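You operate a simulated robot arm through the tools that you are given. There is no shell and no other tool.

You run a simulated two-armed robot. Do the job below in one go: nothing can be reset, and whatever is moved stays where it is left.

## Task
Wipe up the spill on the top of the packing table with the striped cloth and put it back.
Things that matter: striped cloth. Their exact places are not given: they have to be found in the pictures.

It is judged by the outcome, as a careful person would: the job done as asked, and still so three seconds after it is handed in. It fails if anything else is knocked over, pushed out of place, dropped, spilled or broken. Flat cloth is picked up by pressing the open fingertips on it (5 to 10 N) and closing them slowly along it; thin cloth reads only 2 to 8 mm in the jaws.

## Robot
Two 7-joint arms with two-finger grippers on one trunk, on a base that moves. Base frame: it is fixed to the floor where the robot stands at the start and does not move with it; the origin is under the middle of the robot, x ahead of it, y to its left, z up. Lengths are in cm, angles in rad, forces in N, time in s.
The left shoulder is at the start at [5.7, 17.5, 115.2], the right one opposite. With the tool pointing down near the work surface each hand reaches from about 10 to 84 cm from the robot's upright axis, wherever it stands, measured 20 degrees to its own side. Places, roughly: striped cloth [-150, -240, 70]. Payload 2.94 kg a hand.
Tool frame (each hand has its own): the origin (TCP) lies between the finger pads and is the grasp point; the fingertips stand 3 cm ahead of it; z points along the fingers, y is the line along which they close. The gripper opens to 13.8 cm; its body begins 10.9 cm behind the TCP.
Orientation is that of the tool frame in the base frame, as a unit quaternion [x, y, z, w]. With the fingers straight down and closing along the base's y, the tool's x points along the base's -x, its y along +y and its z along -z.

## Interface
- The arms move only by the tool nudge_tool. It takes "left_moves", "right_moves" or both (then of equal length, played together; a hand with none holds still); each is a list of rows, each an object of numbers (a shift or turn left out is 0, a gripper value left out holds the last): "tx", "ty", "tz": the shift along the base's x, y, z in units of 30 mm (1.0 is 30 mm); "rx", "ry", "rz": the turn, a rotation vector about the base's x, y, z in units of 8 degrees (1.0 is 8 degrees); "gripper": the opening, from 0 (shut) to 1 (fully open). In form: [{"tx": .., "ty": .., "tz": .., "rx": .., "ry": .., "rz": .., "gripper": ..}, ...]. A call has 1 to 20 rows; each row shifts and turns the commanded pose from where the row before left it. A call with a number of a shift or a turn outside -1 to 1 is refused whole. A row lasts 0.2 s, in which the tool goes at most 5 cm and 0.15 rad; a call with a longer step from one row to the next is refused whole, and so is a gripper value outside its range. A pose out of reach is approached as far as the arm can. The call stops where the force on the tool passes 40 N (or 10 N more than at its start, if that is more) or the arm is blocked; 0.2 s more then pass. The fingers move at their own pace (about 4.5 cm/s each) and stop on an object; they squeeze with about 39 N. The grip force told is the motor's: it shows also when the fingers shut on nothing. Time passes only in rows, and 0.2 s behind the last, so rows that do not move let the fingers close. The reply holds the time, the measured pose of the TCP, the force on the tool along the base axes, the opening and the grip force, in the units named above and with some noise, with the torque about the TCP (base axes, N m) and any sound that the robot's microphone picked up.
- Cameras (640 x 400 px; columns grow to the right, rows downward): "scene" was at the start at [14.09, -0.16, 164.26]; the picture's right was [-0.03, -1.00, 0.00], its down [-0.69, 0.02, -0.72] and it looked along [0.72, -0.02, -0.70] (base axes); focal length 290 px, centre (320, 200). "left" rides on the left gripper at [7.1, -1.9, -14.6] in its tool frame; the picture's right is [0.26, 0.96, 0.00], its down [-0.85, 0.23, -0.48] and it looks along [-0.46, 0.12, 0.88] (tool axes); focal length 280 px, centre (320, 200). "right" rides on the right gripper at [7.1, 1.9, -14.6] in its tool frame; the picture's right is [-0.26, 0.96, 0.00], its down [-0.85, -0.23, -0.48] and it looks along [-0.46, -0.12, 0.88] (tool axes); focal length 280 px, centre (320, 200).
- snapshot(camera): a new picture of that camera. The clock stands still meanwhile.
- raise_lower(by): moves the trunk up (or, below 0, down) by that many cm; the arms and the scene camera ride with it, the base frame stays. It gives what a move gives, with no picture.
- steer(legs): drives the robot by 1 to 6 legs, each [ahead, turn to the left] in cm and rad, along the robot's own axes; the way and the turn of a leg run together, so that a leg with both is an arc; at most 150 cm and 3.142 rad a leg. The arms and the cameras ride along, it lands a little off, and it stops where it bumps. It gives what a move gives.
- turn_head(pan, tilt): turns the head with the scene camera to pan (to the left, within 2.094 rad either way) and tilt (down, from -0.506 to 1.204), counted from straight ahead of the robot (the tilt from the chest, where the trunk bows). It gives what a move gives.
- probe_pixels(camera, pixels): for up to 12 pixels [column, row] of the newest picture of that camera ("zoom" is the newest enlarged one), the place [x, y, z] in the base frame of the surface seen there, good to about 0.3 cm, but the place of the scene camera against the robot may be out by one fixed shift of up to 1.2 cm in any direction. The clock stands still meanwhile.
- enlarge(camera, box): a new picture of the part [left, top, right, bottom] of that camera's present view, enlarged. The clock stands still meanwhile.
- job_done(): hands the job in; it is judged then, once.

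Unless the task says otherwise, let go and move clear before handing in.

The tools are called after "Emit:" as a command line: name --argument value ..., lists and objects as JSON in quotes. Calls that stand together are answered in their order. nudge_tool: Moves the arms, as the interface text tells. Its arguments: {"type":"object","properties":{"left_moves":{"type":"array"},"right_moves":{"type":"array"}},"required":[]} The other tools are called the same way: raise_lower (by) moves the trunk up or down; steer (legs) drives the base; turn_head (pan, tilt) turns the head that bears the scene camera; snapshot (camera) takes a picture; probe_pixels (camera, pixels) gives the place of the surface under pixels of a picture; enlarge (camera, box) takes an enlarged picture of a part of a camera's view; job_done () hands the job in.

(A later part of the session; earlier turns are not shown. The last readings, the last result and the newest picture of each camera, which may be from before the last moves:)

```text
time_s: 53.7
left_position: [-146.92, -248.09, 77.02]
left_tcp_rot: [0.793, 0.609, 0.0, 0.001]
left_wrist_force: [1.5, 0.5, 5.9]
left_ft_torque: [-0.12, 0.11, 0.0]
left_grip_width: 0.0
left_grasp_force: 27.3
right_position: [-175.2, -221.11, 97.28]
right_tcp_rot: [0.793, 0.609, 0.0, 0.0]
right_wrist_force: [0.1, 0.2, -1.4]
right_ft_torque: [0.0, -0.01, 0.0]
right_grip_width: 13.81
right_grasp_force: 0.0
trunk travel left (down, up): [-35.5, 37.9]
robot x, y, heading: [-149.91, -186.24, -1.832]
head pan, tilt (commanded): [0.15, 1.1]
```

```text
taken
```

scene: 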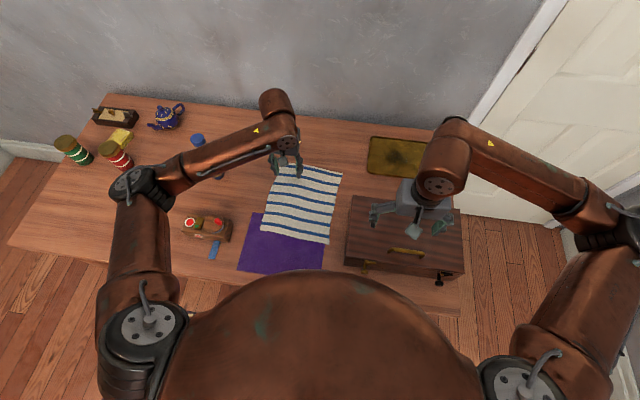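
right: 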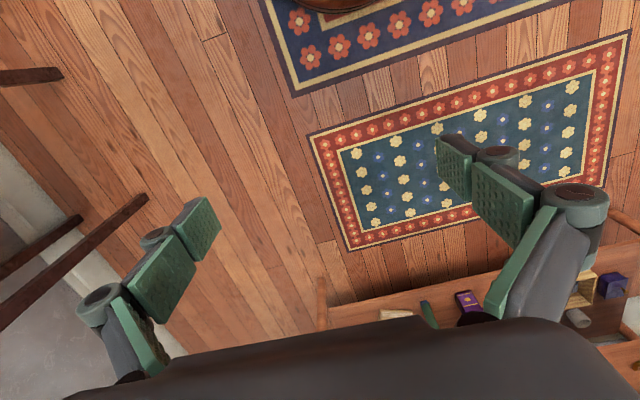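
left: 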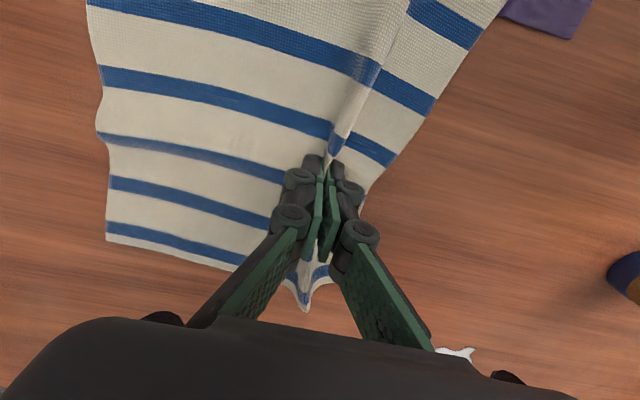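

The jaws read 0.0 mm, which suggests the cloth may have slipped out beneath the tips. I'll lift 3 cm and look.

Emit:
nudge_tool --left_moves '[{"tz": 0.3}, {"tz": 0.4}, {"tz": 0.4}, {}]'

Emit:
snapshot --camera "left"

```text
time_s: 54.7
left_position: [-146.89, -248.05, 80.27]
left_tcp_rot: [0.793, 0.609, 0.0, 0.0]
left_wrist_force: [-1.5, -0.6, -2.1]
left_ft_torque: [0.07, -0.15, 0.0]
left_grip_width: 0.7
left_grasp_force: 42.6
right_position: [-175.26, -221.09, 97.26]
right_tcp_rot: [0.794, 0.608, 0.001, 0.0]
right_wrist_force: [0.9, 0.2, -0.8]
right_ft_torque: [-0.01, -0.03, 0.01]
right_grip_width: 13.8
right_grasp_force: 0.0
trunk travel left (down, up): [-35.5, 37.9]
robot x, y, heading: [-149.89, -186.37, -1.832]
head pan, tilt (commanded): [0.15, 1.1]
```

```text
taken
```

left: 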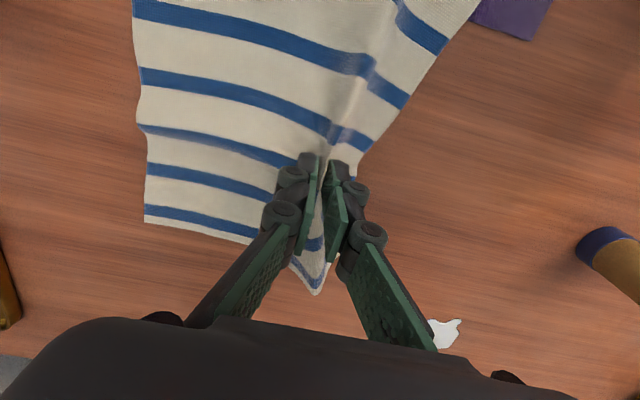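

The jaws read 7 mm at 42 N and the cloth rises with the fingers, so it is held. I'll lift it straight up about 24 cm.

Emit:
nudge_tool --left_moves '[{"tz": 0.5}, {"tz": 0.7}, {"tz": 0.7}, {"tz": 0.7}, {"tz": 0.7}, {"tz": 0.7}, {"tz": 0.7}, {"tz": 0.7}, {"tz": 0.7}, {"tz": 0.7}, {"tz": 0.7}, {"tz": 0.5}, {}, {}]'

Emit:
snapshot --camera "scene"

Emit:
snapshot --camera "left"

Emit:
enlarge --camera "scene" --box '[180, 80, 380, 205]'

```text
time_s: 57.7
left_position: [-146.96, -248.19, 104.4]
left_tcp_rot: [0.794, 0.608, 0.0, 0.0]
left_wrist_force: [-0.6, -1.1, 0.4]
left_ft_torque: [-0.01, 0.0, 0.04]
left_grip_width: 0.0
left_grasp_force: 28.1
right_position: [-175.28, -221.06, 97.36]
right_tcp_rot: [0.793, 0.609, 0.0, 0.0]
right_wrist_force: [0.0, 1.6, -1.0]
right_ft_torque: [0.01, -0.01, -0.05]
right_grip_width: 13.81
right_grasp_force: 0.1
trunk travel left (down, up): [-35.5, 37.9]
robot x, y, heading: [-149.9, -186.3, -1.832]
head pan, tilt (commanded): [0.15, 1.1]
```

```text
taken
```

scene: 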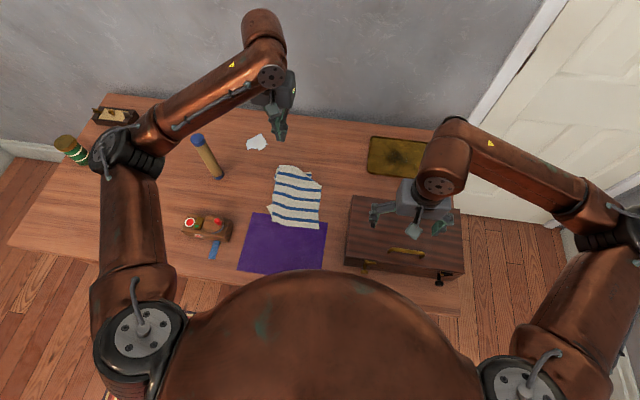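

```text
taken
```

left: 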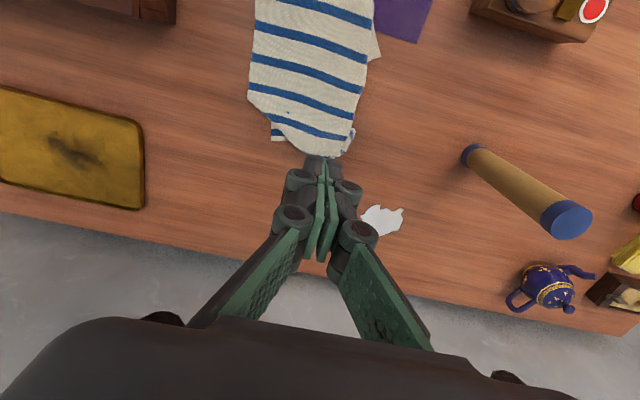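

```text
3.20 times, centred on (280, 142) of scene
```

zoom: 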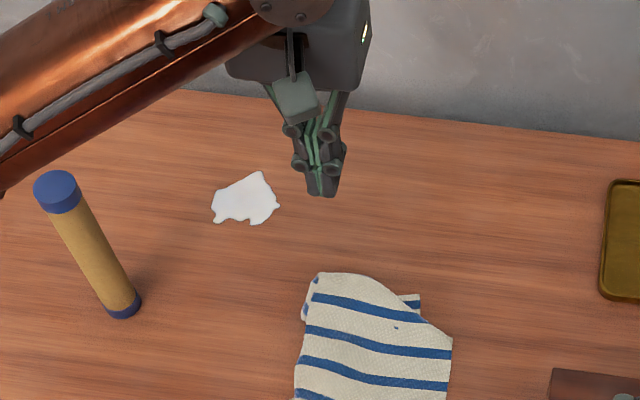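

The cloth slipped out during the lift (jaws read 0.0) and dropped back, partly folded, onto nearly the same place. I'll look at how it lies now.

Emit:
enlarge --camera "left" --box '[200, 0, 440, 150]'

Emit:
enlarge --camera "scene" --box '[230, 150, 350, 285]'

Emit:
probe_pixels --camera "left" --pixels '[[255, 5], [248, 98], [275, 140], [345, 157], [368, 70], [380, 55], [300, 60], [300, 100], [375, 18], [385, 215], [330, 130], [310, 148]]'

```text
2.67 times, centred on (320, 75) of left
```

zoom: 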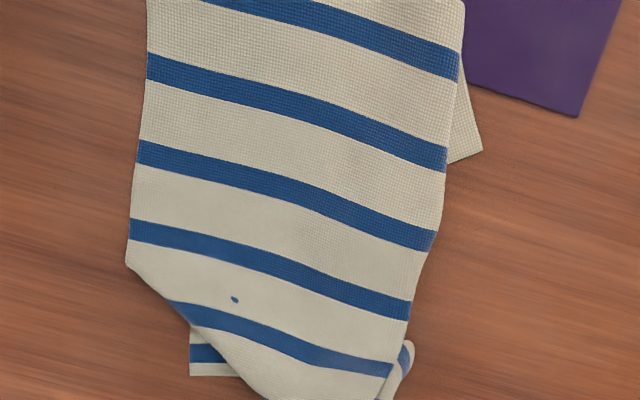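

```text
2.96 times, centred on (290, 218) of scene
```

zoom: 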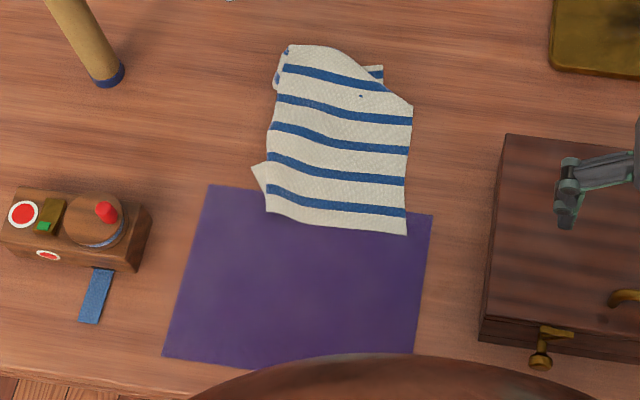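

```text
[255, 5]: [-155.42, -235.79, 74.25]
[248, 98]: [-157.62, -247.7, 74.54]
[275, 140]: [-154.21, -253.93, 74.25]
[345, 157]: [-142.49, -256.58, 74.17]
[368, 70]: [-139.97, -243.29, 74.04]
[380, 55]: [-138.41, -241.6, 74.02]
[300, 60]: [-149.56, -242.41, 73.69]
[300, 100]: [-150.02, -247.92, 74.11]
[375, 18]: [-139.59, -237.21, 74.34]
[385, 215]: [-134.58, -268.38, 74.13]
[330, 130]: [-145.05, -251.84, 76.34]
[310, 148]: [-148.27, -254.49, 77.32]
```

The cloth is now folded in a narrow bundle about 16 × 25 cm with a raised hump (z≈77) at its far end near [-148,-254]. I'll back the left hand off toward me for a clear overhead look before re-gripping.

Emit:
nudge_tool --left_moves '[{"tx": 0.26, "ty": 0.97, "gripper": 0.3}, {"tx": 0.26, "ty": 0.97}, {"tx": 0.26, "ty": 0.97}, {"tx": 0.26, "ty": 0.97}, {}]'

Emit:
snapshot --camera "left"

Emit:
enlarge --camera "left" --box '[180, 20, 420, 170]'

```text
time_s: 58.9
left_position: [-143.8, -236.54, 104.15]
left_tcp_rot: [0.793, 0.609, -0.001, 0.0]
left_wrist_force: [-0.2, -0.4, 0.4]
left_ft_torque: [0.0, 0.03, 0.04]
left_grip_width: 4.15
left_grasp_force: 0.0
right_position: [-175.24, -221.01, 97.35]
right_tcp_rot: [0.794, 0.609, 0.001, 0.0]
right_wrist_force: [0.5, 0.4, -0.4]
right_ft_torque: [0.01, 0.01, 0.01]
right_grip_width: 13.8
right_grasp_force: 0.0
trunk travel left (down, up): [-35.5, 37.9]
robot x, y, heading: [-149.55, -186.19, -1.835]
head pan, tilt (commanded): [0.15, 1.1]
```

```text
taken
```

left: 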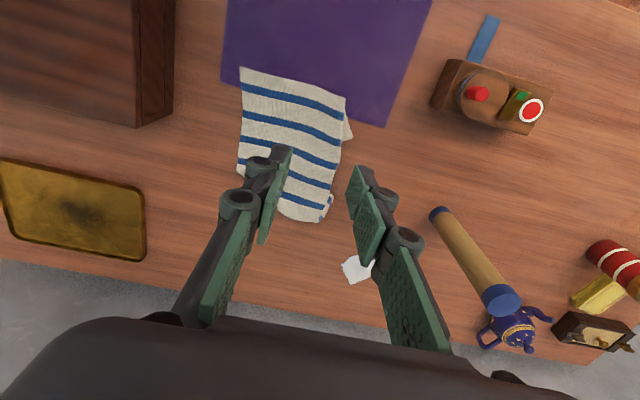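

```text
2.67 times, centred on (300, 95) of left
```

zoom: 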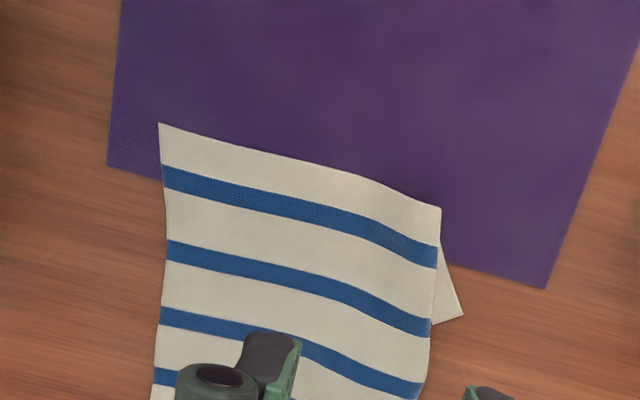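

The cloth's left 7 cm is folded under, giving a double layer along its left side, with a hump at the far end. I'll re-grip there around [-147,-251.5], and this time keep 5–10 N pressing through the whole closing.

Emit:
nudge_tool --left_moves '[{"tx": -0.213, "ty": -1.0, "gripper": 0.45}, {"tx": -0.213, "ty": -1.0}, {"tx": -0.213, "ty": -1.0}, {"tx": -0.213, "ty": -1.0}, {"tx": -0.213, "ty": -1.0}, {"tz": -0.8}, {"tz": -0.9}, {"tz": -0.9}, {"tz": -0.9}, {"tz": -0.9}, {"tz": -0.9}, {"tz": -0.9}, {"tz": -0.9}, {}]'

Emit:
snapshot --camera "left"

```text
time_s: 61.9
left_position: [-146.94, -251.37, 82.88]
left_tcp_rot: [0.794, 0.608, 0.001, 0.001]
left_wrist_force: [-0.3, 0.7, -0.1]
left_ft_torque: [0.0, 0.03, -0.01]
left_grip_width: 6.24
left_grasp_force: 0.0
right_position: [-175.23, -221.09, 97.32]
right_tcp_rot: [0.793, 0.609, 0.0, 0.0]
right_wrist_force: [0.0, -0.6, 0.0]
right_ft_torque: [-0.06, 0.04, 0.0]
right_grip_width: 13.79
right_grasp_force: 0.0
trunk travel left (down, up): [-35.5, 37.9]
robot x, y, heading: [-149.72, -186.38, -1.832]
head pan, tilt (commanded): [0.15, 1.1]
```

```text
taken
```

left: 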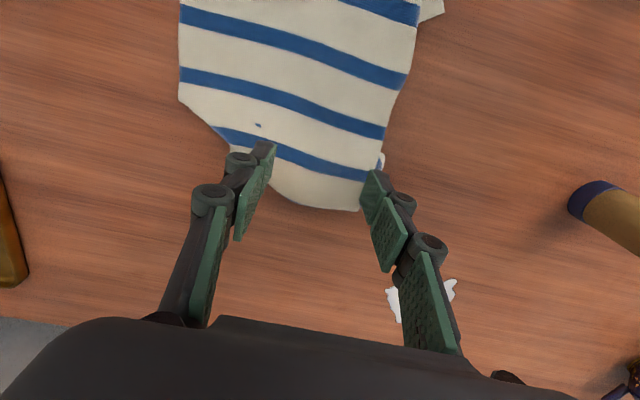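

The fingers straddle the folded part about 5.5 cm from its left and far edges. I'll lower stepwise to contact.

Emit:
nudge_tool --left_moves '[{"tz": -0.6}, {"tz": -0.5}, {"tz": -0.3}, {"tz": -0.2}, {}, {}]'

Emit:
nudge_tool --left_moves '[{"tz": -0.1}, {}, {"tz": -0.05}, {}]'

```text
time_s: 63.3
left_position: [-146.93, -251.46, 78.14]
left_tcp_rot: [0.793, 0.609, 0.0, 0.0]
left_wrist_force: [-0.1, -0.4, 0.3]
left_ft_torque: [0.0, 0.0, 0.0]
left_grip_width: 6.2
left_grasp_force: 0.1
right_position: [-175.26, -221.06, 97.32]
right_tcp_rot: [0.793, 0.609, 0.0, 0.0]
right_wrist_force: [-0.3, 0.1, 0.3]
right_ft_torque: [0.01, -0.03, 0.01]
right_grip_width: 13.81
right_grasp_force: 0.1
trunk travel left (down, up): [-35.5, 37.9]
robot x, y, heading: [-149.7, -186.42, -1.832]
head pan, tilt (commanded): [0.15, 1.1]
```

```text
time_s: 64.3
left_position: [-147.02, -251.46, 77.8]
left_tcp_rot: [0.794, 0.608, 0.0, 0.0]
left_wrist_force: [0.7, 0.4, 0.5]
left_ft_torque: [0.01, 0.0, 0.01]
left_grip_width: 6.22
left_grasp_force: 0.1
right_position: [-175.23, -221.06, 97.3]
right_tcp_rot: [0.794, 0.608, 0.0, -0.001]
right_wrist_force: [-0.5, 0.1, 0.4]
right_ft_torque: [0.01, 0.0, -0.01]
right_grip_width: 13.8
right_grasp_force: 0.0
trunk travel left (down, up): [-35.5, 37.9]
robot x, y, heading: [-149.65, -186.53, -1.832]
head pan, tilt (commanded): [0.15, 1.1]
```

Emit:
nudge_tool --left_moves '[{"tz": -0.1}, {}, {"tz": -0.05}, {}]'

Emit:
nudge_tool --left_moves '[{"tz": -0.05}, {}]'

```text
time_s: 65.3
left_position: [-146.9, -251.38, 77.25]
left_tcp_rot: [0.793, 0.609, -0.001, 0.001]
left_wrist_force: [-1.0, 0.5, 4.6]
left_ft_torque: [-0.07, -0.13, 0.01]
left_grip_width: 6.22
left_grasp_force: 0.2
right_position: [-175.28, -221.05, 97.36]
right_tcp_rot: [0.793, 0.609, 0.001, 0.0]
right_wrist_force: [-0.1, 0.2, -0.5]
right_ft_torque: [-0.01, 0.02, 0.02]
right_grip_width: 13.84
right_grasp_force: 0.0
trunk travel left (down, up): [-35.5, 37.9]
robot x, y, heading: [-149.72, -186.0, -1.831]
head pan, tilt (commanded): [0.15, 1.1]
```

```text
time_s: 65.9
left_position: [-147.05, -251.53, 77.16]
left_tcp_rot: [0.793, 0.609, 0.0, 0.001]
left_wrist_force: [1.3, -0.2, 10.1]
left_ft_torque: [-0.18, -0.35, 0.01]
left_grip_width: 6.29
left_grasp_force: 2.3
right_position: [-175.28, -220.97, 97.39]
right_tcp_rot: [0.794, 0.608, -0.001, -0.001]
right_wrist_force: [0.3, -0.5, 0.3]
right_ft_torque: [-0.02, -0.01, -0.02]
right_grip_width: 13.82
right_grasp_force: 0.1
trunk travel left (down, up): [-35.5, 37.9]
robot x, y, heading: [-149.69, -186.31, -1.833]
head pan, tilt (commanded): [0.15, 1.1]
```

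10 N of contact. Now I close slowly, checking the force every few steps.

Emit:
nudge_tool --left_moves '[{"gripper": 0.43}, {"gripper": 0.41, "tz": 0.01}, {"gripper": 0.39, "tz": 0.01}, {"gripper": 0.37}]'

Emit:
nudge_tool --left_moves '[{"gripper": 0.35}, {"gripper": 0.33}]'

```text
time_s: 66.9
left_position: [-146.98, -251.52, 77.26]
left_tcp_rot: [0.793, 0.609, -0.001, 0.0]
left_wrist_force: [0.8, -0.3, 11.8]
left_ft_torque: [-0.21, -0.36, -0.02]
left_grip_width: 5.2
left_grasp_force: 0.4
right_position: [-175.12, -220.99, 97.4]
right_tcp_rot: [0.793, 0.609, -0.002, 0.001]
right_wrist_force: [-0.8, 0.6, 0.5]
right_ft_torque: [0.01, 0.0, 0.02]
right_grip_width: 13.8
right_grasp_force: 0.1
trunk travel left (down, up): [-35.5, 37.9]
robot x, y, heading: [-149.94, -186.11, -1.833]
head pan, tilt (commanded): [0.15, 1.1]
```

```text
time_s: 67.5
left_position: [-147.03, -251.45, 77.35]
left_tcp_rot: [0.793, 0.609, 0.0, 0.0]
left_wrist_force: [1.5, -1.7, 15.2]
left_ft_torque: [-0.22, -0.34, -0.01]
left_grip_width: 4.66
left_grasp_force: 1.2
right_position: [-175.14, -220.97, 97.41]
right_tcp_rot: [0.794, 0.608, 0.0, 0.0]
right_wrist_force: [-0.3, -0.2, -0.3]
right_ft_torque: [-0.01, 0.0, 0.0]
right_grip_width: 13.8
right_grasp_force: 0.0
trunk travel left (down, up): [-35.5, 37.9]
robot x, y, heading: [-149.85, -185.97, -1.834]
head pan, tilt (commanded): [0.15, 1.1]
```

The torque shows nearly all the load on the left finger (it stands on the double layer), so I'll roll the tool 3° to set the right finger down too, then continue.

Emit:
nudge_tool --left_moves '[{"rx": -0.1, "ry": -0.36}, {}]'

```text
time_s: 68.1
left_position: [-147.12, -251.4, 77.31]
left_tcp_rot: [0.793, 0.609, 0.015, 0.022]
left_wrist_force: [-2.2, 0.3, 13.1]
left_ft_torque: [0.0, 0.38, 0.0]
left_grip_width: 4.65
left_grasp_force: 0.7
right_position: [-175.16, -221.01, 97.35]
right_tcp_rot: [0.793, 0.609, -0.001, 0.001]
right_wrist_force: [0.3, 0.1, 0.1]
right_ft_torque: [0.02, 0.04, -0.01]
right_grip_width: 13.8
right_grasp_force: 0.1
trunk travel left (down, up): [-35.5, 37.9]
robot x, y, heading: [-149.56, -186.07, -1.831]
head pan, tilt (commanded): [0.15, 1.1]
```

Now the right finger bears it all; I'll roll halfway back and go on closing.

Emit:
nudge_tool --left_moves '[{"rx": 0.05, "ry": 0.18}, {}]'

Emit:
nudge_tool --left_moves '[{"gripper": 0.31}, {"gripper": 0.29}, {"gripper": 0.27}]'

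```text
time_s: 68.7
left_position: [-146.98, -251.45, 77.29]
left_tcp_rot: [0.793, 0.609, 0.008, 0.011]
left_wrist_force: [-0.5, 0.8, 11.4]
left_ft_torque: [-0.04, 0.09, 0.0]
left_grip_width: 4.63
left_grasp_force: 0.2
right_position: [-175.19, -220.96, 97.35]
right_tcp_rot: [0.793, 0.609, 0.0, 0.0]
right_wrist_force: [0.7, -0.6, 0.3]
right_ft_torque: [0.01, 0.0, -0.01]
right_grip_width: 13.81
right_grasp_force: 0.0
trunk travel left (down, up): [-35.5, 37.9]
robot x, y, heading: [-149.89, -186.12, -1.834]
head pan, tilt (commanded): [0.15, 1.1]
```

```text
time_s: 69.5
left_position: [-147.13, -251.5, 77.29]
left_tcp_rot: [0.793, 0.609, 0.008, 0.011]
left_wrist_force: [-0.2, 1.0, 10.4]
left_ft_torque: [-0.06, 0.01, -0.02]
left_grip_width: 3.7
left_grasp_force: 0.1
right_position: [-175.08, -220.96, 97.32]
right_tcp_rot: [0.793, 0.609, -0.001, 0.0]
right_wrist_force: [0.4, -0.5, 0.1]
right_ft_torque: [0.0, 0.01, -0.02]
right_grip_width: 13.8
right_grasp_force: 0.0
trunk travel left (down, up): [-35.5, 37.9]
robot x, y, heading: [-149.99, -186.07, -1.837]
head pan, tilt (commanded): [0.15, 1.1]
```

The load is balanced at 10.4 N, 3.7 cm opening. Continuing, with checks.

Emit:
nudge_tool --left_moves '[{"gripper": 0.25}, {"gripper": 0.23}, {"gripper": 0.21}]'

Emit:
nudge_tool --left_moves '[{"gripper": 0.19, "tz": -0.015}, {"gripper": 0.17, "tz": -0.015}]'

```text
time_s: 70.3
left_position: [-147.04, -251.52, 77.31]
left_tcp_rot: [0.793, 0.609, 0.007, 0.011]
left_wrist_force: [0.9, -0.3, 9.0]
left_ft_torque: [-0.11, -0.08, -0.03]
left_grip_width: 2.87
left_grasp_force: 0.1
right_position: [-175.2, -220.99, 97.41]
right_tcp_rot: [0.793, 0.609, 0.0, 0.001]
right_wrist_force: [0.4, 0.8, 0.0]
right_ft_torque: [0.01, 0.03, 0.0]
right_grip_width: 13.77
right_grasp_force: 0.0
trunk travel left (down, up): [-35.5, 37.9]
robot x, y, heading: [-149.89, -185.87, -1.831]
head pan, tilt (commanded): [0.15, 1.1]
```

```text
time_s: 70.9
left_position: [-146.98, -251.45, 77.15]
left_tcp_rot: [0.793, 0.609, 0.007, 0.012]
left_wrist_force: [1.3, -0.4, 15.2]
left_ft_torque: [-0.16, -0.09, 0.02]
left_grip_width: 2.22
left_grasp_force: 0.0
right_position: [-175.23, -220.98, 97.39]
right_tcp_rot: [0.794, 0.608, -0.001, 0.001]
right_wrist_force: [0.4, -0.3, -0.2]
right_ft_torque: [-0.01, -0.03, 0.01]
right_grip_width: 13.81
right_grasp_force: 0.1
trunk travel left (down, up): [-35.5, 37.9]
robot x, y, heading: [-149.76, -186.11, -1.832]
head pan, tilt (commanded): [0.15, 1.1]
```

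Emit:
nudge_tool --left_moves '[{"gripper": 0.15}, {"gripper": 0.13}, {"gripper": 0.11}]'

Emit:
snapshot --camera "left"

```text
time_s: 71.7
left_position: [-146.99, -251.41, 77.07]
left_tcp_rot: [0.793, 0.609, 0.007, 0.011]
left_wrist_force: [0.7, -0.9, 15.4]
left_ft_torque: [-0.19, -0.14, 0.01]
left_grip_width: 1.57
left_grasp_force: 0.1
right_position: [-175.24, -221.07, 97.32]
right_tcp_rot: [0.793, 0.609, 0.0, 0.001]
right_wrist_force: [0.0, -0.4, 0.0]
right_ft_torque: [0.01, -0.01, 0.0]
right_grip_width: 13.79
right_grasp_force: 0.1
trunk travel left (down, up): [-35.5, 37.9]
robot x, y, heading: [-149.93, -186.49, -1.833]
head pan, tilt (commanded): [0.15, 1.1]
```

```text
taken
```

left: 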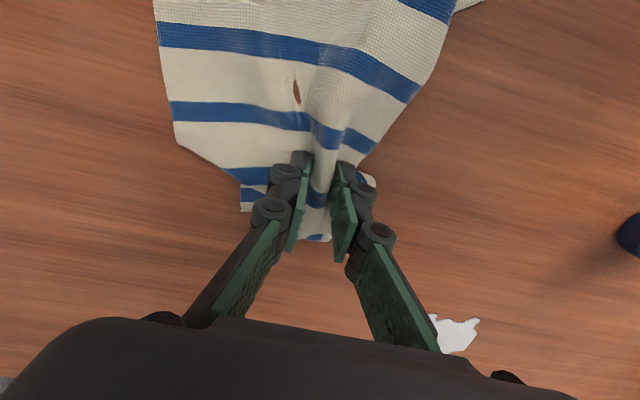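

The cloth is bunched well between the fingers (315,180). I'll close fully and let it squeeze.

Emit:
nudge_tool --left_moves '[{"gripper": 0.09}, {"gripper": 0.07}, {"gripper": 0.05}, {"gripper": 0.03}, {"gripper": 0.0}, {}, {}, {}]'

Emit:
nudge_tool --left_moves '[{"tz": 0.2}, {"tz": 0.3}, {"tz": 0.4}, {}, {}]'

Emit:
snapshot --camera "left"

```text
time_s: 73.5
left_position: [-147.06, -251.34, 77.02]
left_tcp_rot: [0.794, 0.608, 0.008, 0.01]
left_wrist_force: [1.4, -0.6, 4.2]
left_ft_torque: [-0.07, -0.25, 0.01]
left_grip_width: 0.4
left_grasp_force: 29.7
right_position: [-175.08, -221.02, 97.31]
right_tcp_rot: [0.793, 0.609, -0.001, 0.001]
right_wrist_force: [0.1, -0.9, -0.3]
right_ft_torque: [0.01, 0.01, 0.0]
right_grip_width: 13.8
right_grasp_force: 0.1
trunk travel left (down, up): [-35.5, 37.9]
robot x, y, heading: [-149.53, -186.14, -1.829]
head pan, tilt (commanded): [0.15, 1.1]
```

```text
time_s: 74.7
left_position: [-146.9, -251.35, 79.69]
left_tcp_rot: [0.794, 0.608, 0.008, 0.011]
left_wrist_force: [0.4, -1.1, -2.9]
left_ft_torque: [0.08, -0.02, 0.0]
left_grip_width: 0.76
left_grasp_force: 39.2
right_position: [-175.25, -221.03, 97.32]
right_tcp_rot: [0.793, 0.609, 0.0, 0.001]
right_wrist_force: [-0.5, -0.1, 0.3]
right_ft_torque: [0.0, -0.03, 0.02]
right_grip_width: 13.78
right_grasp_force: 0.1
trunk travel left (down, up): [-35.5, 37.9]
robot x, y, heading: [-149.44, -186.26, -1.834]
head pan, tilt (commanded): [0.15, 1.1]
```

```text
taken
```

left: 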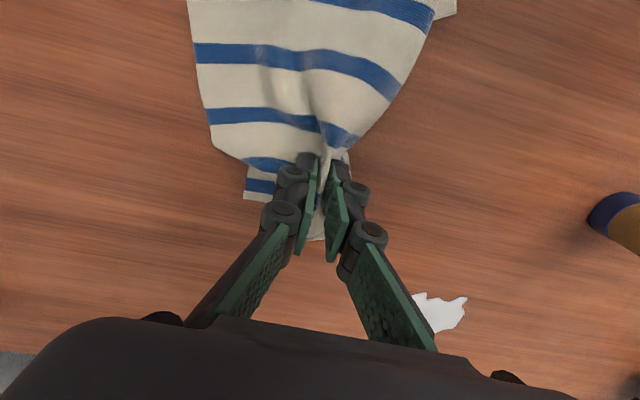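

Held: 7.6 mm at 39 N. I'll lift slowly this time, checking the jaw reading.

Emit:
nudge_tool --left_moves '[{"tz": 0.15}, {"tz": 0.15}, {"tz": 0.15}, {"tz": 0.15}, {"tz": 0.15}, {"tz": 0.15}, {"tz": 0.15}, {"tz": 0.15}, {}]'

Emit:
snapshot --camera "left"

```text
time_s: 76.7
left_position: [-146.95, -251.35, 83.47]
left_tcp_rot: [0.793, 0.609, 0.008, 0.011]
left_wrist_force: [1.1, 0.3, -0.5]
left_ft_torque: [0.01, -0.01, 0.0]
left_grip_width: 0.76
left_grasp_force: 32.5
right_position: [-175.21, -221.09, 97.37]
right_tcp_rot: [0.793, 0.609, 0.0, 0.001]
right_wrist_force: [0.7, 0.4, 1.0]
right_ft_torque: [-0.02, 0.02, 0.0]
right_grip_width: 13.79
right_grasp_force: 0.0
trunk travel left (down, up): [-35.5, 37.9]
robot x, y, heading: [-149.39, -186.04, -1.832]
head pan, tilt (commanded): [0.15, 1.1]
```

```text
taken
```

left: 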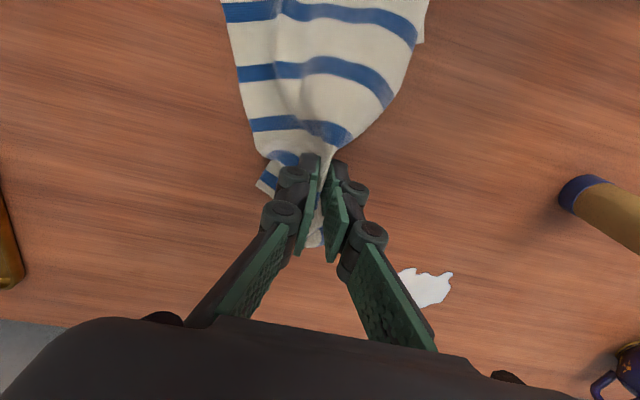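

Still held at 7.6 mm and rising cleanly. I'll keep lifting slowly.

Emit:
nudge_tool --left_moves '[{"tz": 0.2}, {"tz": 0.2}, {"tz": 0.2}, {"tz": 0.2}, {"tz": 0.2}, {"tz": 0.2}, {"tz": 0.2}, {"tz": 0.2}, {"tz": 0.2}, {"tz": 0.2}, {}]'

Emit:
snapshot --camera "left"

Emit:
snapshot --camera "scene"

```text
time_s: 79.1
left_position: [-147.07, -251.48, 89.32]
left_tcp_rot: [0.793, 0.609, 0.008, 0.011]
left_wrist_force: [-0.8, 1.8, 1.8]
left_ft_torque: [-0.12, 0.0, 0.05]
left_grip_width: 0.26
left_grasp_force: 26.4
right_position: [-175.22, -221.02, 97.23]
right_tcp_rot: [0.793, 0.609, -0.001, 0.0]
right_wrist_force: [0.2, -0.3, 0.8]
right_ft_torque: [-0.02, -0.01, 0.02]
right_grip_width: 13.77
right_grasp_force: 0.1
trunk travel left (down, up): [-35.5, 37.9]
robot x, y, heading: [-149.99, -186.05, -1.831]
head pan, tilt (commanded): [0.15, 1.1]
```

```text
taken
```

left: 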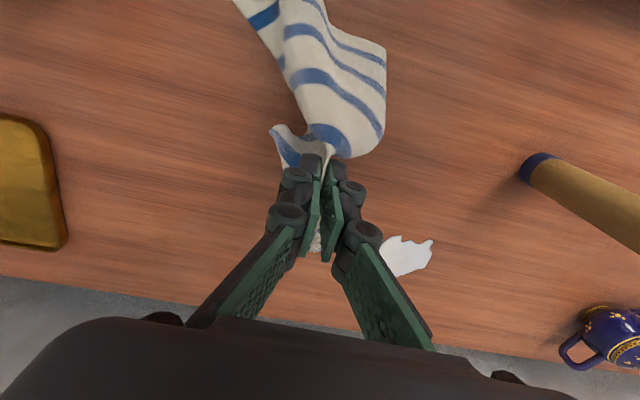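

```text
taken
```

scene: 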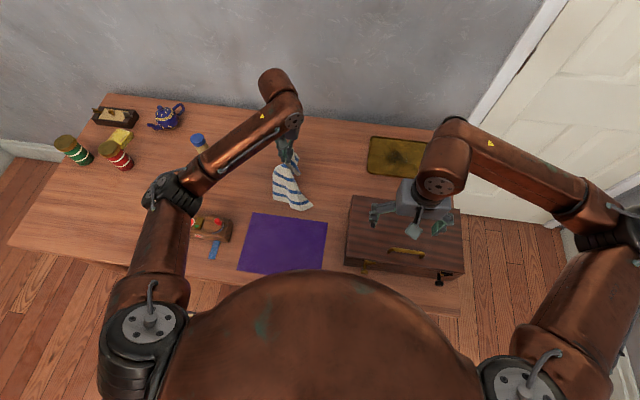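

The jaws fell to 2.6 mm — the cloth is creeping out, though it is now clear of the mat. I'll lower it again so that it heaps up under the fingers, to take a deeper bite.

Emit:
nudge_tool --left_moves '[{"tz": -0.3}, {"tz": -0.4}, {"tz": -0.4}, {"tz": -0.4}, {"tz": -0.4}, {"tz": -0.4}, {"tz": -0.4}, {"tz": -0.4}, {"tz": -0.4}, {}]'

Emit:
snapshot --camera "left"

Emit:
enlarge --camera "scene" --box '[220, 110, 360, 250]'

```text
time_s: 81.3
left_position: [-147.03, -251.49, 78.98]
left_tcp_rot: [0.793, 0.609, 0.008, 0.011]
left_wrist_force: [0.2, -0.2, 0.0]
left_ft_torque: [0.0, 0.0, -0.02]
left_grip_width: 0.76
left_grasp_force: 33.2
right_position: [-175.14, -220.94, 97.4]
right_tcp_rot: [0.793, 0.609, 0.0, 0.0]
right_wrist_force: [0.1, -0.1, -0.1]
right_ft_torque: [0.0, 0.0, 0.05]
right_grip_width: 13.82
right_grasp_force: 0.1
trunk travel left (down, up): [-35.5, 37.9]
robot x, y, heading: [-149.67, -186.09, -1.835]
head pan, tilt (commanded): [0.15, 1.1]
```

```text
taken
```

left: 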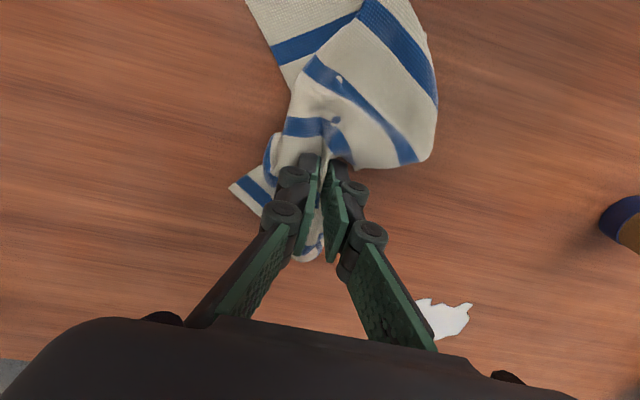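

```text
2.86 times, centred on (290, 180) of scene
```

zoom: 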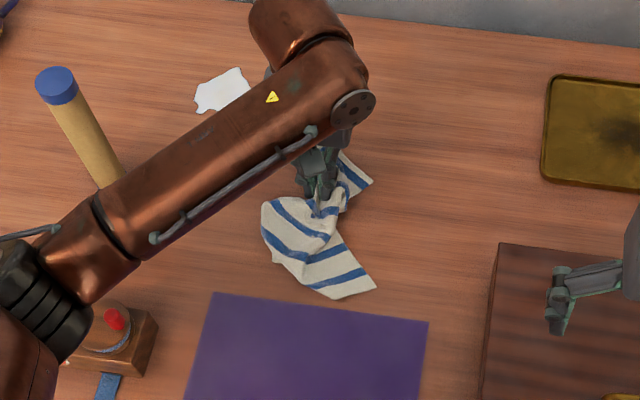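

The jaws are back at 7.6 mm, the cloth is bunched and entirely off the mat. Before sliding it low to the spill I'll check the forearm's clearance from the tube (top z≈95).

Emit:
probe_pixels --camera "scene" --pixels '[[165, 195], [190, 178], [220, 155], [250, 130], [280, 95], [197, 140], [210, 165], [230, 160]]'

Emit:
snapshot --camera "scene"

Emit:
probe_pixels --camera "scene" --pixels '[[215, 205], [245, 180], [270, 160], [290, 145], [325, 115], [238, 142], [240, 145], [210, 225], [260, 175], [300, 150]]'

```text
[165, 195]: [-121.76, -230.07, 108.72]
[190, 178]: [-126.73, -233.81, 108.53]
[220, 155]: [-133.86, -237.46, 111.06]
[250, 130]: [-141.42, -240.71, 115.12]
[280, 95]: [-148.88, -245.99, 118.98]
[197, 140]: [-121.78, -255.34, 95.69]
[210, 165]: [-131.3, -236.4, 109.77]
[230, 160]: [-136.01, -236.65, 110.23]
```

```text
taken
```

scene: 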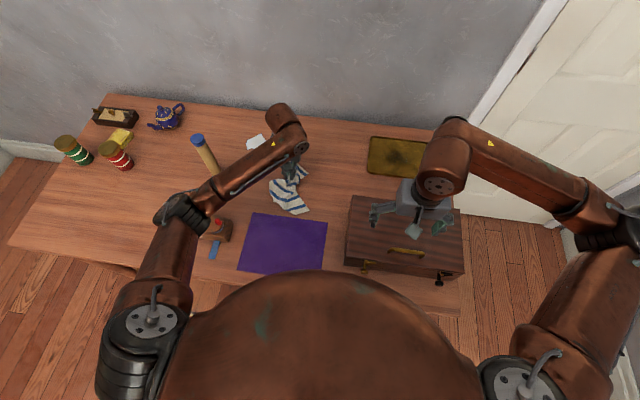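

```text
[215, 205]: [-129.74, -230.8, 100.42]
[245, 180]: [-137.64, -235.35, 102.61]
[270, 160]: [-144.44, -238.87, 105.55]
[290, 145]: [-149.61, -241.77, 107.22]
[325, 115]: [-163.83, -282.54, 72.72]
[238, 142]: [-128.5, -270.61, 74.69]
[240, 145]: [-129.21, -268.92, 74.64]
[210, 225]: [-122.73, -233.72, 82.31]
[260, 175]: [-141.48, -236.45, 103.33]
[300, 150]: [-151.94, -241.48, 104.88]
```

The forearm passes well above and inside of the tube. I'll slide the bunched cloth low over bare wood toward the spill, stopping just short to look.

Emit:
nudge_tool --left_moves '[{"tx": 0.2, "ty": -0.3}, {"tx": 0.333, "ty": -0.5}, {"tx": 0.333, "ty": -0.5}, {"tx": 0.333, "ty": -0.5}, {"tx": 0.333, "ty": -0.5}, {"tx": 0.333, "ty": -0.5}, {"tx": 0.333, "ty": -0.5}, {}]'

Emit:
snapshot --camera "left"

Emit:
snapshot --camera "scene"

```text
time_s: 83.1
left_position: [-140.4, -261.35, 78.85]
left_tcp_rot: [0.793, 0.609, 0.007, 0.011]
left_wrist_force: [-0.7, -0.5, -1.6]
left_ft_torque: [-0.02, -0.11, 0.02]
left_grip_width: 0.78
left_grasp_force: 42.5
right_position: [-175.21, -221.05, 97.37]
right_tcp_rot: [0.793, 0.609, -0.001, 0.0]
right_wrist_force: [-0.7, 0.0, 0.2]
right_ft_torque: [-0.01, -0.01, 0.02]
right_grip_width: 13.8
right_grasp_force: 0.1
trunk travel left (down, up): [-35.5, 37.9]
robot x, y, heading: [-149.72, -186.14, -1.833]
head pan, tilt (commanded): [0.15, 1.1]
```

```text
taken
```

left: 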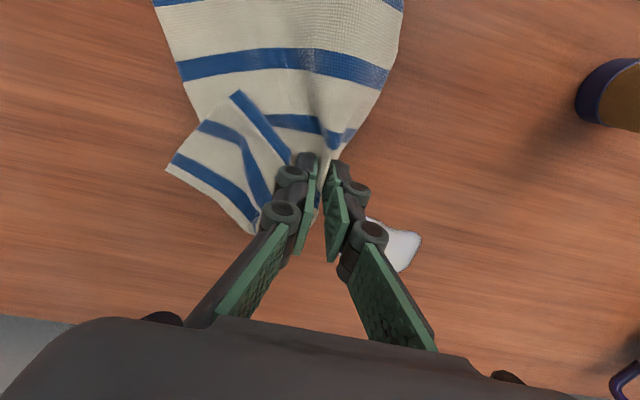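

```text
taken
```

scene: 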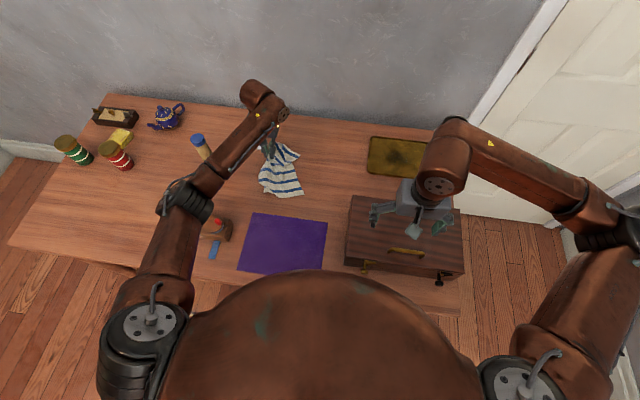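

Held firmly (7.8 mm, 42 N), with the tail trailing toward me, clear of the tube. To get reach past the far side of the spill I'll tilt the fingers about 24° forward.

Emit:
nudge_tool --left_moves '[{"rx": -0.72, "ry": 0.195}, {"rx": -0.72, "ry": 0.195}, {"rx": -0.72, "ry": 0.195}, {"rx": -0.72, "ry": 0.195}, {}]'

Emit:
nudge_tool --left_moves '[{"tx": 0.33, "ty": -0.3, "tz": -0.03}, {"tx": 0.33, "ty": -0.3, "tz": -0.03}, {"tx": 0.33, "ty": -0.3, "tz": -0.03}, {"tx": 0.33, "ty": -0.3, "tz": -0.03}, {}]'

Emit:
snapshot --camera "left"

Emit:
snapshot --camera "scene"

```text
time_s: 84.3
left_position: [-140.54, -261.32, 78.89]
left_tcp_rot: [0.774, 0.597, -0.158, 0.136]
left_wrist_force: [-2.3, -0.9, -1.3]
left_ft_torque: [0.05, -0.2, 0.06]
left_grip_width: 0.79
left_grasp_force: 41.9
right_position: [-175.25, -221.08, 97.39]
right_tcp_rot: [0.793, 0.609, 0.0, 0.0]
right_wrist_force: [0.4, 0.9, 0.5]
right_ft_torque: [-0.01, -0.04, -0.03]
right_grip_width: 13.79
right_grasp_force: 0.1
trunk travel left (down, up): [-35.5, 37.9]
robot x, y, heading: [-149.68, -186.36, -1.83]
head pan, tilt (commanded): [0.15, 1.1]
```

```text
time_s: 85.5
left_position: [-136.45, -264.8, 78.39]
left_tcp_rot: [0.774, 0.598, -0.156, 0.136]
left_wrist_force: [-1.7, -0.7, -1.0]
left_ft_torque: [-0.03, -0.12, 0.07]
left_grip_width: 0.81
left_grasp_force: 40.4
right_position: [-175.18, -221.06, 97.31]
right_tcp_rot: [0.793, 0.609, 0.0, 0.0]
right_wrist_force: [-0.7, 0.3, -1.0]
right_ft_torque: [0.0, -0.01, -0.02]
right_grip_width: 13.82
right_grasp_force: 0.0
trunk travel left (down, up): [-35.5, 37.9]
robot x, y, heading: [-149.6, -186.12, -1.831]
head pan, tilt (commanded): [0.15, 1.1]
```

```text
taken
```

left: 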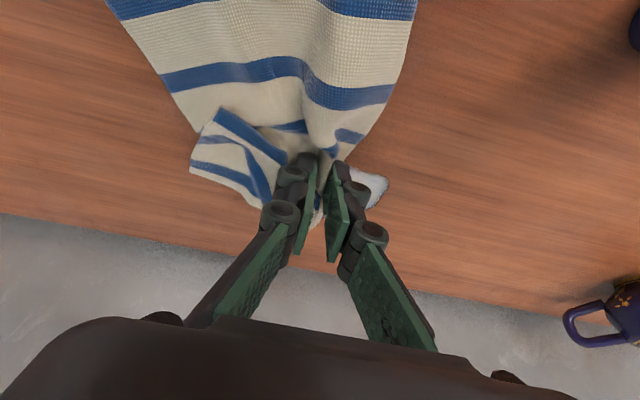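

```text
taken
```

scene: 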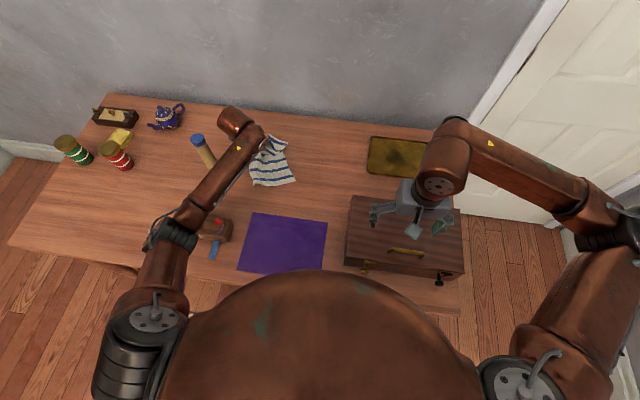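

The cloth has begun to cover the spill (its left part still visible at (370,190)). Let me check the elbow's clearance from the radio-like box and the tube before going on.

Emit:
enlarge --camera "scene" --box '[120, 90, 320, 270]'

Emit:
probe_pixels --camera "scene" --pixels '[[165, 232], [180, 235], [185, 218], [200, 195], [220, 175], [240, 150], [255, 135], [230, 118], [198, 138], [217, 225]]'

```text
2.22 times, centred on (220, 180) of scene
```

zoom: 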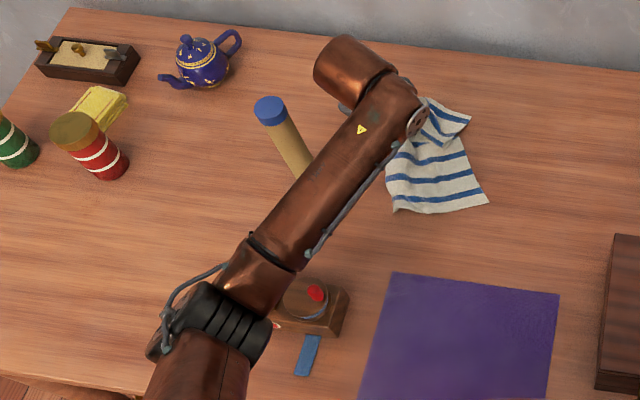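

```text
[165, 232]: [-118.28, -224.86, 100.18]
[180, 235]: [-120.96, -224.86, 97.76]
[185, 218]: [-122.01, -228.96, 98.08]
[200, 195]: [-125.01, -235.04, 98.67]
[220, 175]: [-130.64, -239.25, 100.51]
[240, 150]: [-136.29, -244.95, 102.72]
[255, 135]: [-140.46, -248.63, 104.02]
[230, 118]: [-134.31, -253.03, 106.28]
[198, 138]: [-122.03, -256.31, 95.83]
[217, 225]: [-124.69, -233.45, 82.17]
```

Elbow and forearm clear the box and tube by several cm. Now I'll press the cloth down on the near-right part of the spill.

Emit:
nudge_tool --left_moves '[{"tz": -0.15}, {"tz": -0.1}, {}]'

Emit:
nudge_tool --left_moves '[{"tz": -0.07}, {}]'

```text
time_s: 86.3
left_position: [-136.58, -264.81, 77.75]
left_tcp_rot: [0.775, 0.598, -0.157, 0.135]
left_wrist_force: [-1.1, -1.5, -0.9]
left_ft_torque: [0.02, -0.12, 0.08]
left_grip_width: 0.81
left_grasp_force: 34.2
right_position: [-175.16, -221.08, 97.32]
right_tcp_rot: [0.793, 0.609, 0.0, 0.0]
right_wrist_force: [0.0, 0.8, 1.4]
right_ft_torque: [0.02, 0.03, 0.0]
right_grip_width: 13.8
right_grasp_force: 0.0
trunk travel left (down, up): [-35.5, 37.9]
robot x, y, heading: [-149.78, -186.1, -1.829]
head pan, tilt (commanded): [0.15, 1.1]
```

```text
time_s: 86.9
left_position: [-136.53, -264.85, 77.58]
left_tcp_rot: [0.774, 0.598, -0.157, 0.136]
left_wrist_force: [-1.0, 1.1, -0.1]
left_ft_torque: [0.07, 0.02, -0.03]
left_grip_width: 0.74
left_grasp_force: 32.4
right_position: [-175.23, -221.12, 97.35]
right_tcp_rot: [0.794, 0.608, 0.0, 0.001]
right_wrist_force: [-1.1, 0.7, -0.5]
right_ft_torque: [-0.03, 0.03, -0.04]
right_grip_width: 13.8
right_grasp_force: 0.0
trunk travel left (down, up): [-35.5, 37.9]
robot x, y, heading: [-149.67, -185.99, -1.832]
head pan, tilt (commanded): [0.15, 1.1]
```

Emit:
nudge_tool --left_moves '[{"tz": -0.07}, {}]'

Emit:
nudge_tool --left_moves '[{"tz": -0.06}, {}]'

Emit:
nudge_tool --left_moves '[{"tz": -0.05}, {}]'

```text
time_s: 87.5
left_position: [-136.43, -264.92, 77.28]
left_tcp_rot: [0.774, 0.598, -0.156, 0.137]
left_wrist_force: [0.2, -0.6, 0.2]
left_ft_torque: [0.0, -0.05, -0.01]
left_grip_width: 0.53
left_grasp_force: 30.8
right_position: [-175.28, -221.11, 97.41]
right_tcp_rot: [0.794, 0.608, 0.0, 0.001]
right_wrist_force: [0.0, -0.4, -0.6]
right_ft_torque: [0.02, -0.02, 0.02]
right_grip_width: 13.8
right_grasp_force: 0.0
trunk travel left (down, up): [-35.5, 37.9]
robot x, y, heading: [-149.78, -186.3, -1.833]
head pan, tilt (commanded): [0.15, 1.1]
```

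```text
time_s: 88.1
left_position: [-136.43, -264.86, 77.11]
left_tcp_rot: [0.774, 0.598, -0.156, 0.136]
left_wrist_force: [-0.1, -0.1, 2.2]
left_ft_torque: [0.05, 0.01, -0.01]
left_grip_width: 0.55
left_grasp_force: 30.9
right_position: [-175.17, -221.06, 97.37]
right_tcp_rot: [0.793, 0.609, 0.001, 0.0]
right_wrist_force: [0.0, -0.6, -0.2]
right_ft_torque: [-0.02, -0.02, 0.0]
right_grip_width: 13.81
right_grasp_force: 0.1
trunk travel left (down, up): [-35.5, 37.9]
robot x, y, heading: [-150.01, -186.15, -1.833]
head pan, tilt (commanded): [0.15, 1.1]
```

```text
time_s: 88.7
left_position: [-136.55, -264.82, 77.07]
left_tcp_rot: [0.774, 0.597, -0.159, 0.136]
left_wrist_force: [-1.0, 2.9, 18.3]
left_ft_torque: [-0.5, 0.43, -0.06]
left_grip_width: 0.85
left_grasp_force: 38.2
right_position: [-175.27, -220.97, 97.44]
right_tcp_rot: [0.794, 0.608, -0.001, 0.001]
right_wrist_force: [-0.3, -0.5, -0.5]
right_ft_torque: [0.05, -0.01, 0.01]
right_grip_width: 13.81
right_grasp_force: 0.0
trunk travel left (down, up): [-35.5, 37.9]
robot x, y, heading: [-149.57, -186.39, -1.832]
head pan, tilt (commanded): [0.15, 1.1]
```

Pressing with 18 N; I'll ease to about 8 N and make the first stroke forward over the right part of the spill.

Emit:
nudge_tool --left_moves '[{"tz": 0.03}, {"tx": -0.078, "ty": -0.29}, {"tx": -0.078, "ty": -0.29}, {"tx": -0.078, "ty": -0.29}, {"tx": -0.078, "ty": -0.29}, {}]'

Emit:
snapshot --camera "left"

```text
time_s: 90.1
left_position: [-137.32, -268.35, 77.09]
left_tcp_rot: [0.774, 0.599, -0.156, 0.136]
left_wrist_force: [-0.5, -0.2, 2.1]
left_ft_torque: [0.1, -0.01, -0.02]
left_grip_width: 0.5
left_grasp_force: 31.2
right_position: [-175.17, -221.03, 97.42]
right_tcp_rot: [0.793, 0.609, -0.001, 0.0]
right_wrist_force: [0.2, -0.2, 0.2]
right_ft_torque: [0.01, 0.02, 0.01]
right_grip_width: 13.82
right_grasp_force: 0.1
trunk travel left (down, up): [-35.5, 37.9]
robot x, y, heading: [-150.07, -186.42, -1.831]
head pan, tilt (commanded): [0.15, 1.1]
```

```text
taken
```

left: 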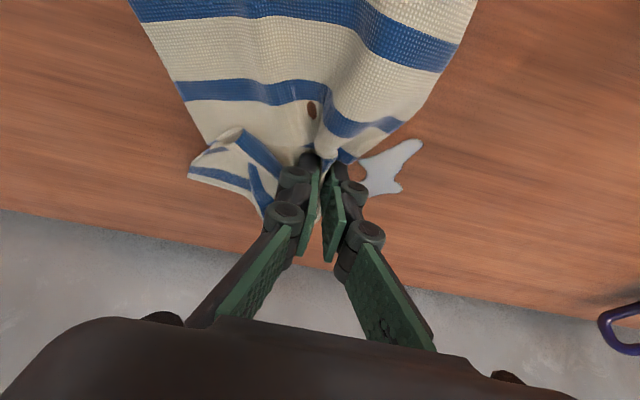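

The tips are now in the middle of the spill; the unwiped left part shows at (390,165). I'll press a bit more and continue forward, then move left and stroke back and forth.

Emit:
nudge_tool --left_moves '[{"tz": -0.03}, {"tx": -0.078, "ty": -0.29}, {"tx": -0.078, "ty": -0.29}, {"tx": -0.078, "ty": -0.29}, {"tx": -0.078, "ty": -0.29}, {"tx": -0.078, "ty": -0.29}, {}]'

Emit:
nudge_tool --left_moves '[{"tx": 0.29, "ty": -0.078}, {"tx": 0.29, "ty": -0.078}, {"tx": 0.29, "ty": -0.078}, {}]'

Emit:
snapshot --camera "left"

```text
time_s: 91.7
left_position: [-138.51, -272.73, 77.18]
left_tcp_rot: [0.774, 0.597, -0.158, 0.136]
left_wrist_force: [-0.6, -1.6, 1.9]
left_ft_torque: [0.11, -0.1, 0.06]
left_grip_width: 0.45
left_grasp_force: 29.8
right_position: [-175.21, -220.97, 97.45]
right_tcp_rot: [0.793, 0.609, -0.001, 0.001]
right_wrist_force: [0.1, -0.3, 0.0]
right_ft_torque: [-0.02, 0.03, -0.02]
right_grip_width: 13.79
right_grasp_force: 0.0
trunk travel left (down, up): [-35.5, 37.9]
robot x, y, heading: [-150.23, -186.32, -1.836]
head pan, tilt (commanded): [0.15, 1.1]
```

```text
time_s: 92.7
left_position: [-135.89, -273.4, 77.07]
left_tcp_rot: [0.774, 0.598, -0.156, 0.136]
left_wrist_force: [-1.5, 4.3, 7.5]
left_ft_torque: [-0.19, 0.11, -0.05]
left_grip_width: 0.27
left_grasp_force: 32.0
right_position: [-175.14, -220.98, 97.35]
right_tcp_rot: [0.793, 0.609, 0.0, 0.0]
right_wrist_force: [0.3, -1.1, -0.3]
right_ft_torque: [0.0, -0.01, -0.01]
right_grip_width: 13.81
right_grasp_force: 0.2
trunk travel left (down, up): [-35.5, 37.9]
robot x, y, heading: [-149.74, -186.41, -1.835]
head pan, tilt (commanded): [0.15, 1.1]
```

```text
taken
```

left: 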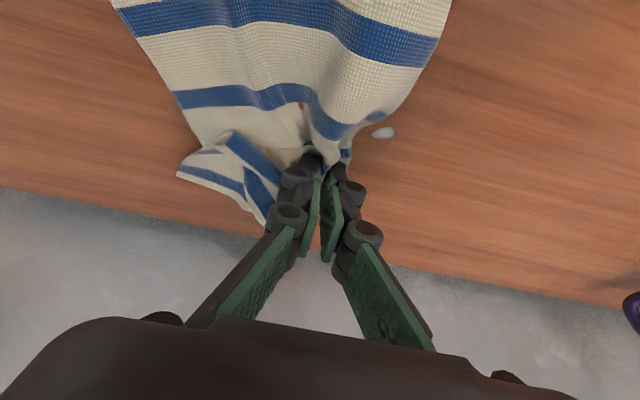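

The spill is going: only a small drop remains in view at (382,132), perhaps more beneath the cloth. I'll locate it.

Emit:
probe_pixels --camera "left" --pixels '[[382, 132], [390, 130], [374, 135]]'

Emit:
enlarge --camera "left" --box '[220, 60, 460, 210]'

```text
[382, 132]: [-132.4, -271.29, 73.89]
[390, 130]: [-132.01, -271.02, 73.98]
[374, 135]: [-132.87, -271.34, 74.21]
```

```text
2.67 times, centred on (340, 135) of left
```

zoom: 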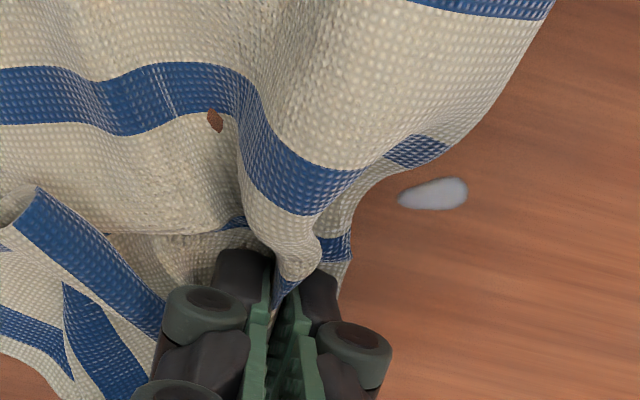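

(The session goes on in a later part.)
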